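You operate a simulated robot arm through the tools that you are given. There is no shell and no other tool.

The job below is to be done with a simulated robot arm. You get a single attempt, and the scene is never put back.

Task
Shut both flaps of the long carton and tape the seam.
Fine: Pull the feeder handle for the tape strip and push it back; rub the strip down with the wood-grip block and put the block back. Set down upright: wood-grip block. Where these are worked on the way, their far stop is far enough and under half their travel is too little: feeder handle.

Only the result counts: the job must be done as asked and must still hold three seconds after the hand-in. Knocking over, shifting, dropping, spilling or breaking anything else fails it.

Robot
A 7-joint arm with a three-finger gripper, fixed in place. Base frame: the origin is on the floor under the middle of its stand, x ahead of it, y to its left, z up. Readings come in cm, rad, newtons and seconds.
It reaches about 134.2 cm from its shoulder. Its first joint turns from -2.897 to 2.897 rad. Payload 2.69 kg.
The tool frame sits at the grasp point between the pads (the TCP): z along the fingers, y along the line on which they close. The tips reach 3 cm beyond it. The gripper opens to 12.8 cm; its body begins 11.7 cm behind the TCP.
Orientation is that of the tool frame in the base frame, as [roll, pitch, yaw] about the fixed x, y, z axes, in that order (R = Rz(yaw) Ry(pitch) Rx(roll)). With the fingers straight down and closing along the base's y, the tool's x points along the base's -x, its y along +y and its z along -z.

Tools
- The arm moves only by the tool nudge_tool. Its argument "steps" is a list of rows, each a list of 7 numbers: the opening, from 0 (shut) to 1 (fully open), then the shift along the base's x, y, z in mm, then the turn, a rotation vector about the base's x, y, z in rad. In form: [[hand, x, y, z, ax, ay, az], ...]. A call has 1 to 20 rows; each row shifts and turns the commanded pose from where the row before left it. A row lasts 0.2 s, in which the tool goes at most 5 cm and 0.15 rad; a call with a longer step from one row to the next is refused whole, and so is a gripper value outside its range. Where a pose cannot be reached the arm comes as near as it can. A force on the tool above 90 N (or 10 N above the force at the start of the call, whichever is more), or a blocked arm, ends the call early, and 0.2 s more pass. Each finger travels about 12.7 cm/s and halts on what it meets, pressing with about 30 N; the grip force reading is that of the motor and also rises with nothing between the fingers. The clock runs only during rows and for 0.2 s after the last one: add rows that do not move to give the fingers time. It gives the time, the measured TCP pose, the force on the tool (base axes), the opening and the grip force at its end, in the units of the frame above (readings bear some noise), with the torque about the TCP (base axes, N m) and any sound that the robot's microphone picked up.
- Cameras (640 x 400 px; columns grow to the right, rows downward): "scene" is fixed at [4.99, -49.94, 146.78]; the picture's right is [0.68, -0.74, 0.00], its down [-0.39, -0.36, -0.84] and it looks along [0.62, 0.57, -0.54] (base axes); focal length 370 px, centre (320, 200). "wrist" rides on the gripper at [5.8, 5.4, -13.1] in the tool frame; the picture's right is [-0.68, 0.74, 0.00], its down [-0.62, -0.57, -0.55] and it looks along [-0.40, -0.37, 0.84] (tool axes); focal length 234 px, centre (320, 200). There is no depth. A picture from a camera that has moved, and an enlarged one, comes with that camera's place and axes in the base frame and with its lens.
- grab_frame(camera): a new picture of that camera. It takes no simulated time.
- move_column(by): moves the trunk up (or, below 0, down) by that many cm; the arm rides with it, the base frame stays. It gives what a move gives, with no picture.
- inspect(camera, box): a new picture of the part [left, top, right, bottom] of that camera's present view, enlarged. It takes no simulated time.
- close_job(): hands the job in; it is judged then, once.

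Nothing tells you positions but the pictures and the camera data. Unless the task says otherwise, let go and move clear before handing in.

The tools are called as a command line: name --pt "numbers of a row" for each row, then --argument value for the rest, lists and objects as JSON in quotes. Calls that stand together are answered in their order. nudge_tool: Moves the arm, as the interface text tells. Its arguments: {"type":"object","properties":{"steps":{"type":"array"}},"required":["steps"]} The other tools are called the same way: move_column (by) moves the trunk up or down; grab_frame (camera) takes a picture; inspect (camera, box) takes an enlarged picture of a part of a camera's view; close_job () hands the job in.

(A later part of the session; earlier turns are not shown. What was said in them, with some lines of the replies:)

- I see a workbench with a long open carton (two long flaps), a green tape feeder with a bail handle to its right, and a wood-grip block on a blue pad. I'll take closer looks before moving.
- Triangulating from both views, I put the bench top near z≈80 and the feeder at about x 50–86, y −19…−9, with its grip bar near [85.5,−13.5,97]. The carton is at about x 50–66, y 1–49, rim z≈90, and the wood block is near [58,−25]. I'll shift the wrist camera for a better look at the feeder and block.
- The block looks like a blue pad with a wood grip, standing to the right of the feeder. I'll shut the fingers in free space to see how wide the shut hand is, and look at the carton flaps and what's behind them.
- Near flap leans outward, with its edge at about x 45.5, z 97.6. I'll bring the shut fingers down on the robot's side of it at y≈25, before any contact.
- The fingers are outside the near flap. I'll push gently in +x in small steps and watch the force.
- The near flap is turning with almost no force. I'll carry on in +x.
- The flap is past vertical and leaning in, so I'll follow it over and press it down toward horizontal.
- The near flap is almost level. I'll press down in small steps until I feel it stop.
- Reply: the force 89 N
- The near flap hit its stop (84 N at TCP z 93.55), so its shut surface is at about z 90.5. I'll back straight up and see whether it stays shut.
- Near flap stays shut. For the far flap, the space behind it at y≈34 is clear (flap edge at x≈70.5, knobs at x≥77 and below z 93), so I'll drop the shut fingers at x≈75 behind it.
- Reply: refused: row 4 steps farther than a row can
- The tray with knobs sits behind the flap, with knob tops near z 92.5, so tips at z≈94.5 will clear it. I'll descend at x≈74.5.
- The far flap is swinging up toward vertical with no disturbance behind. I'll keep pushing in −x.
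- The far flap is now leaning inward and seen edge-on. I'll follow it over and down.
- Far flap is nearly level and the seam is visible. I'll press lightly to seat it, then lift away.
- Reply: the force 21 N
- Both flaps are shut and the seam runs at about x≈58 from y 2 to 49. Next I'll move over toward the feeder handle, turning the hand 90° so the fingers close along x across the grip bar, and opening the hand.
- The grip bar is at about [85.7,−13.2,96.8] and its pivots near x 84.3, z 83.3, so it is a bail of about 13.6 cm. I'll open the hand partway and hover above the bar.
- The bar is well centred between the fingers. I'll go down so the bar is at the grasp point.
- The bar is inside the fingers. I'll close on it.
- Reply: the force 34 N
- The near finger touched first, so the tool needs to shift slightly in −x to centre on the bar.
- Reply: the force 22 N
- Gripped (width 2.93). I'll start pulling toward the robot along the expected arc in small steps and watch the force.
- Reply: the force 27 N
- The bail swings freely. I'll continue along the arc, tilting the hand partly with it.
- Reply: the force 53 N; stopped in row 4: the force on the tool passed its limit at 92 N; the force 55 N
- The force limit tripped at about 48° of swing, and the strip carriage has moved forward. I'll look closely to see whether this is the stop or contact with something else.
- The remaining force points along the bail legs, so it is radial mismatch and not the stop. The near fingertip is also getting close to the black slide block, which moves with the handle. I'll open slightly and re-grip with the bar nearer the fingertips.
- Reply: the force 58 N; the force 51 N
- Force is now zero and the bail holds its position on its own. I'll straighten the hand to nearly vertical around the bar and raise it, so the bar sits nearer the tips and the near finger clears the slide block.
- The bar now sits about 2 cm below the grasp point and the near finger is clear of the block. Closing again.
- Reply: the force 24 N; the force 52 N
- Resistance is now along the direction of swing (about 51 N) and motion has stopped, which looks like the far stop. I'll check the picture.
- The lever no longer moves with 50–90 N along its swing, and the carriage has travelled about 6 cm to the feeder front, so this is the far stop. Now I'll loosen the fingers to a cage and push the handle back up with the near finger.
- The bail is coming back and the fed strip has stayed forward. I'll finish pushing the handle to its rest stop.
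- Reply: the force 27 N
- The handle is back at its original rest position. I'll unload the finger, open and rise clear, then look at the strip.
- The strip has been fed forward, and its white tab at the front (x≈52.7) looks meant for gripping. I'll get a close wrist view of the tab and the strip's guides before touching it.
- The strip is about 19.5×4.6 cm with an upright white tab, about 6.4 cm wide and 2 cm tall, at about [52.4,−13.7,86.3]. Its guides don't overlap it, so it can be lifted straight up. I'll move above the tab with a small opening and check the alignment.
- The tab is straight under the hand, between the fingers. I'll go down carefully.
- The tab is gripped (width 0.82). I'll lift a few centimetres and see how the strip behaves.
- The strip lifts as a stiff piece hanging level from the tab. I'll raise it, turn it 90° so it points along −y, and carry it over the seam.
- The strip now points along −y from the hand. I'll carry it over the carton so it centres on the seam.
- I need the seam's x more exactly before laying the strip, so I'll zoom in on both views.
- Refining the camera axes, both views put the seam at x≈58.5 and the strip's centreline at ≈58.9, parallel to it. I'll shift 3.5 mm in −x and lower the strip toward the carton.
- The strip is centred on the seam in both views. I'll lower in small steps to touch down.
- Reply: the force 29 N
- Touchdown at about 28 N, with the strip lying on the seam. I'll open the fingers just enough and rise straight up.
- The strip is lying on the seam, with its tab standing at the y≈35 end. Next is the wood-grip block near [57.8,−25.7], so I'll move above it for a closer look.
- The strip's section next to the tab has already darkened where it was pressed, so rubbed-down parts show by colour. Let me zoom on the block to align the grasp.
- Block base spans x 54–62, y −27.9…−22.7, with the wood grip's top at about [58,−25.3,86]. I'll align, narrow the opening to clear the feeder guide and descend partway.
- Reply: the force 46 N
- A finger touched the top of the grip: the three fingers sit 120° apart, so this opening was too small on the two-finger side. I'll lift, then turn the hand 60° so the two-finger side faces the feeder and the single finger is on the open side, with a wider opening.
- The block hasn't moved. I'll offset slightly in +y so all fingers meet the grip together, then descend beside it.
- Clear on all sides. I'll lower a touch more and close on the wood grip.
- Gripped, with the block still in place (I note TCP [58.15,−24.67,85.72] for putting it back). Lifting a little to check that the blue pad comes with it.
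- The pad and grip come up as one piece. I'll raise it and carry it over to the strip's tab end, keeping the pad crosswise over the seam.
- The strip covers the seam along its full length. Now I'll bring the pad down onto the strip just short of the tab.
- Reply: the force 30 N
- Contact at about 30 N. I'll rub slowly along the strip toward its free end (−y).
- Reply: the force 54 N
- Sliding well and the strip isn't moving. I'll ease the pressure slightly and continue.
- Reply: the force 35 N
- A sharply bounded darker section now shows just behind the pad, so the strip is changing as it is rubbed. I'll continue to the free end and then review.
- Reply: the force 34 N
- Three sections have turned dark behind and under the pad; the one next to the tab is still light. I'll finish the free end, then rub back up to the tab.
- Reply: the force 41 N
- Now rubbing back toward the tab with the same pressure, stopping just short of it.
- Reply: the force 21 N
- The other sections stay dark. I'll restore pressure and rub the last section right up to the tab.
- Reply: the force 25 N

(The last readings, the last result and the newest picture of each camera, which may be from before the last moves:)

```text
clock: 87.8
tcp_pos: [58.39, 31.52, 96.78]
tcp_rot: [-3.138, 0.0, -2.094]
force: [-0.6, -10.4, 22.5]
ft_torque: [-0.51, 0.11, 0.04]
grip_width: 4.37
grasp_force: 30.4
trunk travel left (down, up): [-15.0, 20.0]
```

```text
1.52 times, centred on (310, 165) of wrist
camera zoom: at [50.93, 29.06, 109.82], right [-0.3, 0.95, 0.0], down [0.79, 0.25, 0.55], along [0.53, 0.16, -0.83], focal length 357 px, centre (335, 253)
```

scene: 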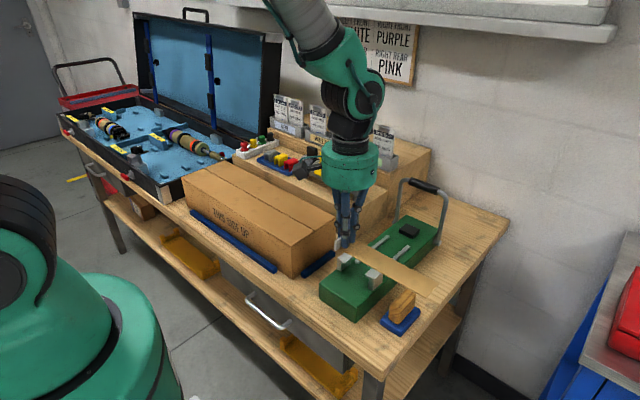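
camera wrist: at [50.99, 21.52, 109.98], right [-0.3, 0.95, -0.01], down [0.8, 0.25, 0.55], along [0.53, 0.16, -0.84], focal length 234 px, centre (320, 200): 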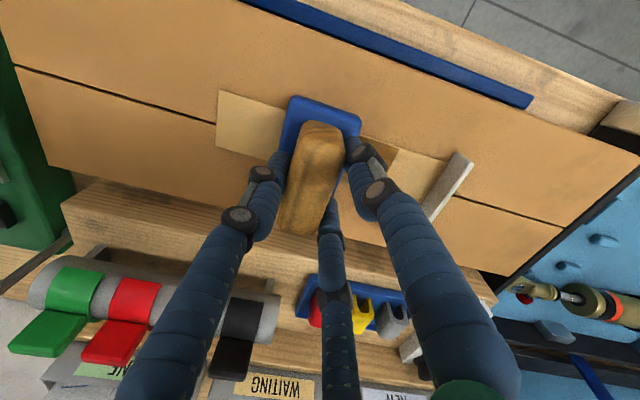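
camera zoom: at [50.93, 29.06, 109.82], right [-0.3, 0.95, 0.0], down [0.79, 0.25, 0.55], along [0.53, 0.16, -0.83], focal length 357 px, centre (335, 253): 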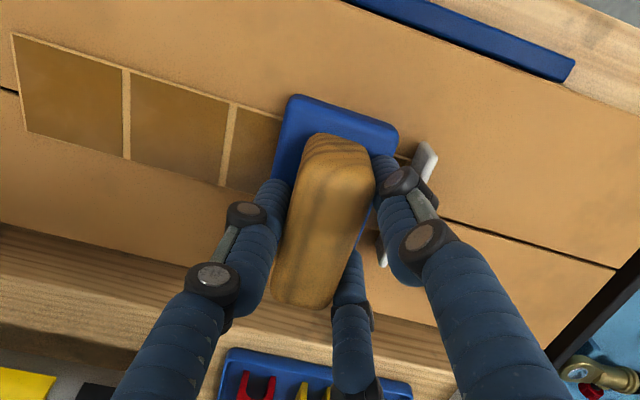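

There is a darker tone now between the pad and the tab too. I'll lift the block straight up and look at the whole strip.

nudge_tool --pt "0.1 0 0 8 0 0 0" --pt "0.1 0 -20 30 0 0 0" --pt "0.1 0 -45 20 0 0 0" --pt "0.1 0 -45 20 0 0 0" --pt "0.1 0 -45 0 0 0 0" --pt "0.1 0 0 0 0 0 0"

inspect --camera "scene" --box '[220, 150, 310, 230]'

inspect --camera "wrist" --box '[200, 50, 620, 280]'

```text
clock: 89.2
tcp_pos: [58.51, 15.84, 104.56]
tcp_rot: [-3.136, 0.001, -2.095]
force: [-0.5, -0.5, -2.4]
ft_torque: [0.09, 0.01, 0.02]
grip_width: 4.35
grasp_force: 30.0
trunk travel left (down, up): [-15.0, 20.0]
```

```text
5.00 times, centred on (265, 190) of scene
camera zoom: at [4.99, -49.94, 146.78], right [0.68, -0.74, 0.0], down [-0.39, -0.36, -0.84], along [0.62, 0.57, -0.54], focal length 1851 px, centre (595, 250)
```

zoom: 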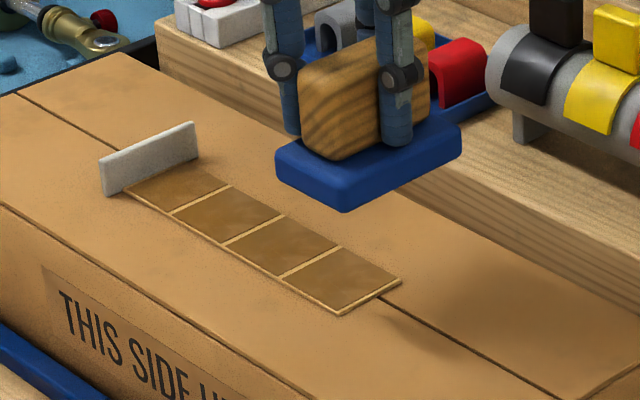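

```text
1.52 times, centred on (410, 165) of wrist
camera zoom: at [50.96, 13.47, 117.66], right [-0.3, 0.95, 0.0], down [0.8, 0.25, 0.55], along [0.53, 0.16, -0.83], focal length 357 px, centre (183, 253)
```

zoom: 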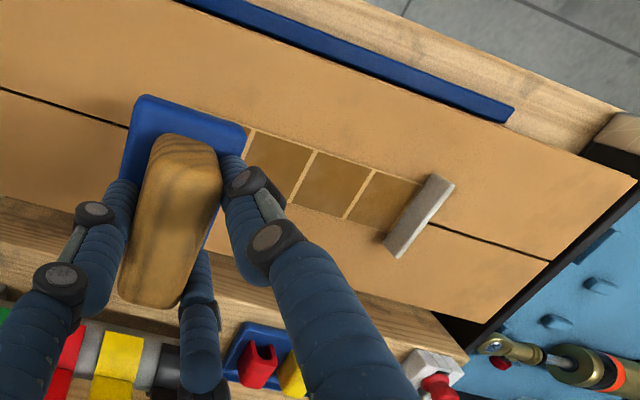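

All four sections of the strip are now dark, so it is fully rubbed down over the seam. Now I'll carry the block back over its original spot.

nudge_tool --pt "0.1 0 -45 5 0 0 0" --pt "0.1 0 -45 0 0 0 0" --pt "0.1 0 -45 0 0 0 0" --pt "0.1 0 -45 0 0 0 0" --pt "0.1 0 -45 0 0 0 0" --pt "0.1 0 -45 0 0 0 0" --pt "0.1 0 -45 0 0 0 0" --pt "0.1 -2 -45 0 0 0 0" --pt "0.1 -2 -45 0 0 0 0" --pt "0.1 0 0 0 0 0 0" --pt "0.1 0 0 0 0 0 0"

grab_frame --camera "wrist"

```text
clock: 91.6
tcp_pos: [58.25, -24.56, 104.95]
tcp_rot: [-3.135, -0.002, -2.094]
force: [0.5, -0.9, -1.9]
ft_torque: [0.02, -0.02, -0.02]
grip_width: 4.4
grasp_force: 29.5
trunk travel left (down, up): [-15.0, 20.0]
```

```text
taken
camera wrist: at [50.75, -26.97, 117.89], right [-0.3, 0.95, 0.0], down [0.8, 0.25, 0.55], along [0.53, 0.16, -0.83], focal length 234 px, centre (320, 200)
```

wrist: 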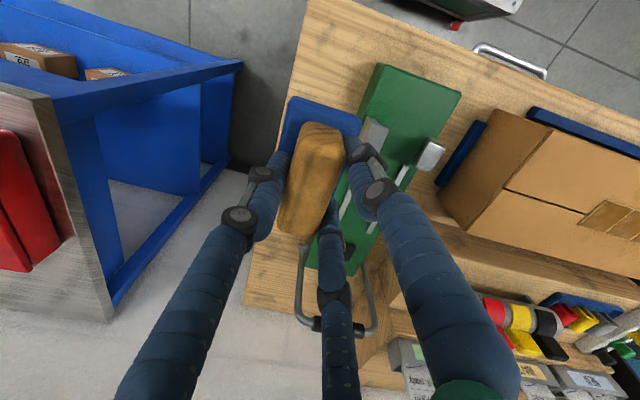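

nudge_tool --pt "0.1 -0.5 -1 -45 0 0 0" --pt "0.1 0 0 -45 0 0 0" --pt "0.1 0 0 -45 0 0 0" --pt "0.1 0 0 -30 0 0 0" --pt "0.1 0 0 -15 0 0 0" --pt "0.1 0 0 0 0 0 0"

inspect --camera "scene" --box '[350, 220, 450, 340]'

```text
clock: 93.0
tcp_pos: [58.24, -24.82, 87.02]
tcp_rot: [-3.136, -0.001, -2.094]
force: [0.9, 0.0, -1.6]
ft_torque: [0.03, 0.06, -0.01]
grip_width: 4.39
grasp_force: 29.8
trunk travel left (down, up): [-15.0, 20.0]
```

```text
3.33 times, centred on (400, 280) of scene
camera zoom: at [4.99, -49.94, 146.78], right [0.68, -0.74, 0.0], down [-0.39, -0.36, -0.84], along [0.62, 0.57, -0.54], focal length 1234 px, centre (53, -67)
```

zoom: 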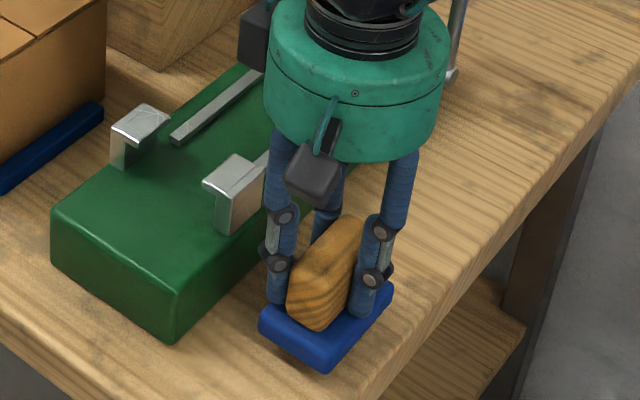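

nudge_tool --pt "0.1 0 0 -6 0 0 0" --pt "0.1 0 0 -4 0 0 0" --pt "0.1 0 0 -2 0 0 0" --pt "0.1 0 0 0 0 0 0"

```text
clock: 94.0
tcp_pos: [58.18, -24.71, 85.73]
tcp_rot: [-3.137, -0.001, -2.094]
force: [-0.1, 0.2, -0.9]
ft_torque: [0.0, -0.02, -0.01]
grip_width: 4.37
grasp_force: 30.0
trunk travel left (down, up): [-15.0, 20.0]
```

nudge_tool --pt "0.1 0 0 -1.5 0 0 0" --pt "0.1 0 0 0 0 0 0"

inspect --camera "scene" --box '[350, 220, 450, 340]'

```text
clock: 94.6
tcp_pos: [58.1, -24.67, 85.59]
tcp_rot: [-3.138, -0.001, -2.094]
force: [0.6, -0.3, -1.8]
ft_torque: [0.01, 0.0, 0.0]
grip_width: 4.35
grasp_force: 29.8
trunk travel left (down, up): [-15.0, 20.0]
```

```text
3.33 times, centred on (400, 280) of scene
camera zoom: at [4.99, -49.94, 146.78], right [0.68, -0.74, 0.0], down [-0.39, -0.36, -0.84], along [0.62, 0.57, -0.54], focal length 1234 px, centre (53, -67)
```

zoom: 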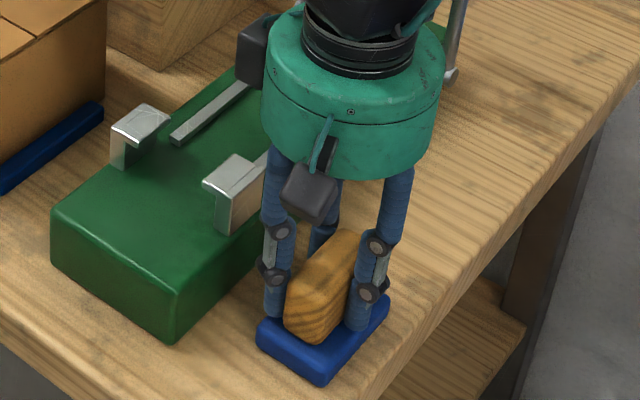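

Very nearly down, with the block still hanging (force is only its weight). A couple more small steps.

nudge_tool --pt "0.1 0 0 -1.5 0 0 0" --pt "0.1 0 0 0 0 0 0"

```text
clock: 95.2
tcp_pos: [58.13, -24.77, 85.43]
tcp_rot: [-3.135, 0.0, -2.095]
force: [-2.5, 0.0, 9.4]
ft_torque: [-0.05, -0.16, -0.02]
grip_width: 4.39
grasp_force: 30.5
trunk travel left (down, up): [-15.0, 20.0]
```

The block is on the bench. I'll open the fingers and rise straight up.

nudge_tool --pt "0.36 0 0 0 0 0 0" --pt "0.45 0 0 0 0 0 0" --pt "0.55 0 0 0 0 0 0" --pt "0.55 0 0 0 0 0 0"

nudge_tool --pt "0.55 0 0 15 0 0 0" --pt "0.55 0 0 25 0 0 0" --pt "0.55 0 0 45 0 0 0" --pt "0.55 0 0 45 0 0 0" --pt "0.55 0 0 45 0 0 0" --pt "0.55 0 0 45 0 0 0" --pt "0.55 0 0 0 0 0 0"

inspect --camera "scene" --box '[350, 220, 450, 340]'

grab_frame --camera "scene"

grab_frame --camera "wrist"

```text
clock: 96.2
tcp_pos: [58.04, -24.75, 85.55]
tcp_rot: [-3.137, -0.002, -2.095]
force: [0.1, -0.4, -0.3]
ft_torque: [-0.01, 0.0, 0.0]
grip_width: 7.05
grasp_force: 0.0
trunk travel left (down, up): [-15.0, 20.0]
```

```text
clock: 97.8
tcp_pos: [58.11, -24.54, 107.52]
tcp_rot: [-3.137, -0.003, -2.094]
force: [-0.3, 0.0, 0.5]
ft_torque: [0.0, -0.06, 0.01]
grip_width: 7.02
grasp_force: 0.0
trunk travel left (down, up): [-15.0, 20.0]
```

```text
3.33 times, centred on (400, 280) of scene
camera zoom: at [4.99, -49.94, 146.78], right [0.68, -0.74, 0.0], down [-0.39, -0.36, -0.84], along [0.62, 0.57, -0.54], focal length 1234 px, centre (53, -67)
```

zoom: 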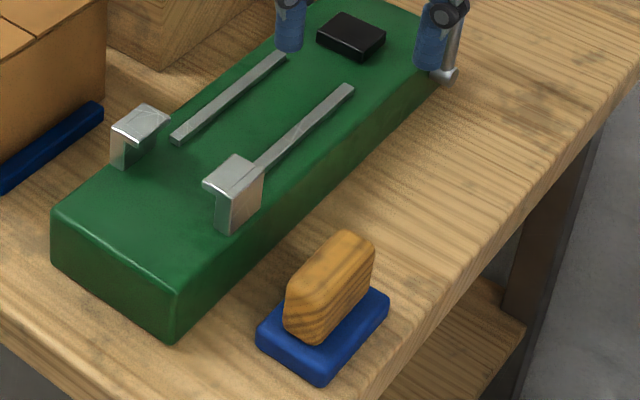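

```text
taken
```

scene: 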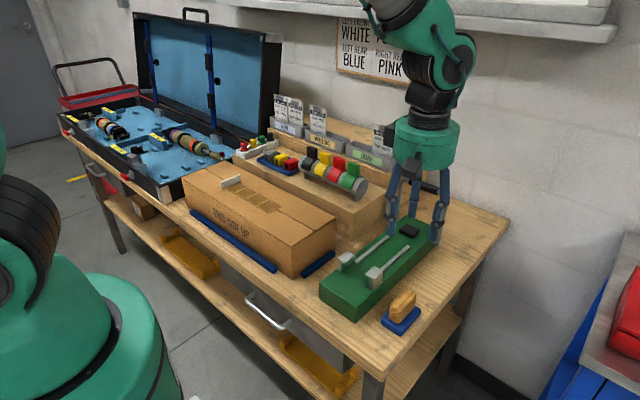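

```text
taken
camera wrist: at [50.53, -26.94, 120.62], right [-0.3, 0.95, 0.0], down [0.8, 0.25, 0.55], along [0.53, 0.16, -0.83], focal length 234 px, centre (320, 200)
```

wrist: 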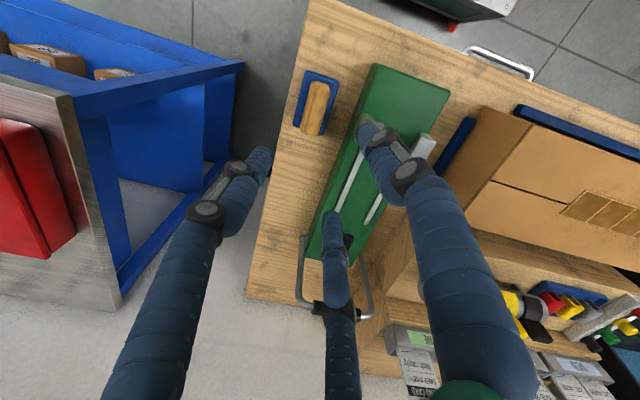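

The block is upright on its original spot. I'll move the arm clear and check the carton, strip and handle one last time.

nudge_tool --pt "0.55 0 10 40 0 0 0" --pt "0.55 -10 30 30 0 0 0" --pt "0.55 -10 40 10 0 0 0" --pt "0.55 -10 40 0 0 0 0" --pt "0.55 -10 40 0 0 0 0" --pt "0.55 0 0 0 0 0 0"

inspect --camera "scene" --box '[180, 140, 350, 290]'

inspect --camera "scene" --box '[310, 150, 470, 350]'

grab_frame --camera "scene"

```text
clock: 99.2
tcp_pos: [54.09, -8.69, 115.45]
tcp_rot: [-3.135, -0.002, -2.095]
force: [-0.3, 0.6, 0.0]
ft_torque: [-0.04, -0.01, -0.02]
grip_width: 7.04
grasp_force: 0.0
trunk travel left (down, up): [-15.0, 20.0]
```

```text
2.67 times, centred on (265, 215) of scene
camera zoom: at [4.99, -49.94, 146.78], right [0.68, -0.74, 0.0], down [-0.39, -0.36, -0.84], along [0.62, 0.57, -0.54], focal length 987 px, centre (467, 160)
```

zoom: 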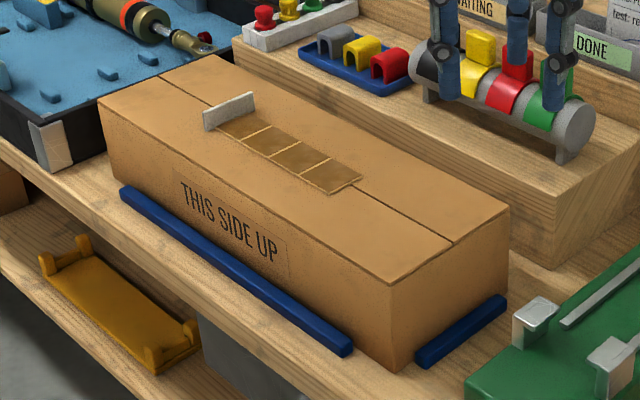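

```text
2.00 times, centred on (390, 250) of scene
camera zoom: at [4.99, -49.94, 146.78], right [0.68, -0.74, 0.0], down [-0.39, -0.36, -0.84], along [0.62, 0.57, -0.54], focal length 740 px, centre (180, 100)
```

zoom: 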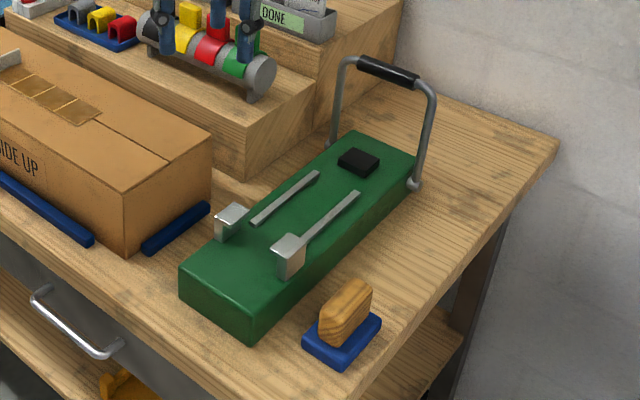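

```text
taken
```

scene: 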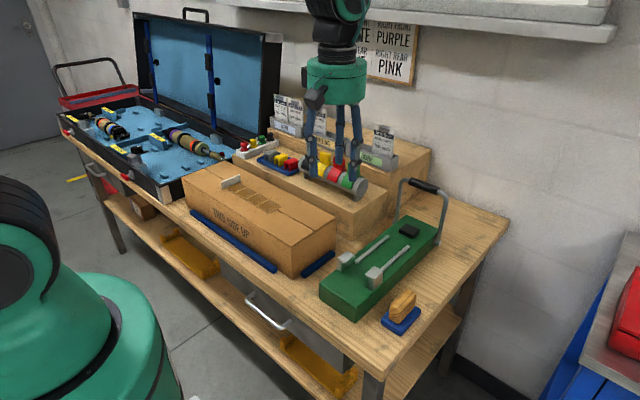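

Both flaps are shut with the strip over the seam and all four sections rubbed down. The feeder handle is at rest, the block stands upright on its spot and the arm is clear, so I'm handing in.

close_job

```text
The job is handed in.
```

The carton is shut and taped, and the job is handed in. I don't have the judge's result.

- **Flaps:** Both are closed and stayed shut in the last picture.
- **Feeder handle:** I pulled it until it stopped moving under about 50 N (an earlier pull had tripped the 90 N limit). I then pushed it back to its rest position, and the strip stayed forward for pickup.
- **Tape strip:** It lies over the middle of the seam, about 19.5 cm of the roughly 49 cm length, with the white tab still on one end. It is centred at the tab end and about 0.7 cm off centre at the free end, but the seam runs under it along the whole strip. It slid about 0.4 cm along the seam during the first rub.
- **Rubbing:** All four sections of the strip turned dark after a pass in each direction.
- **Block:** It is back upright within a few millimetres of its original spot. On my first try at gripping it, one finger pressed its top with about 44 N. It did not move, and I changed the grip.

Nothing else looked moved or knocked over in the final pictures.
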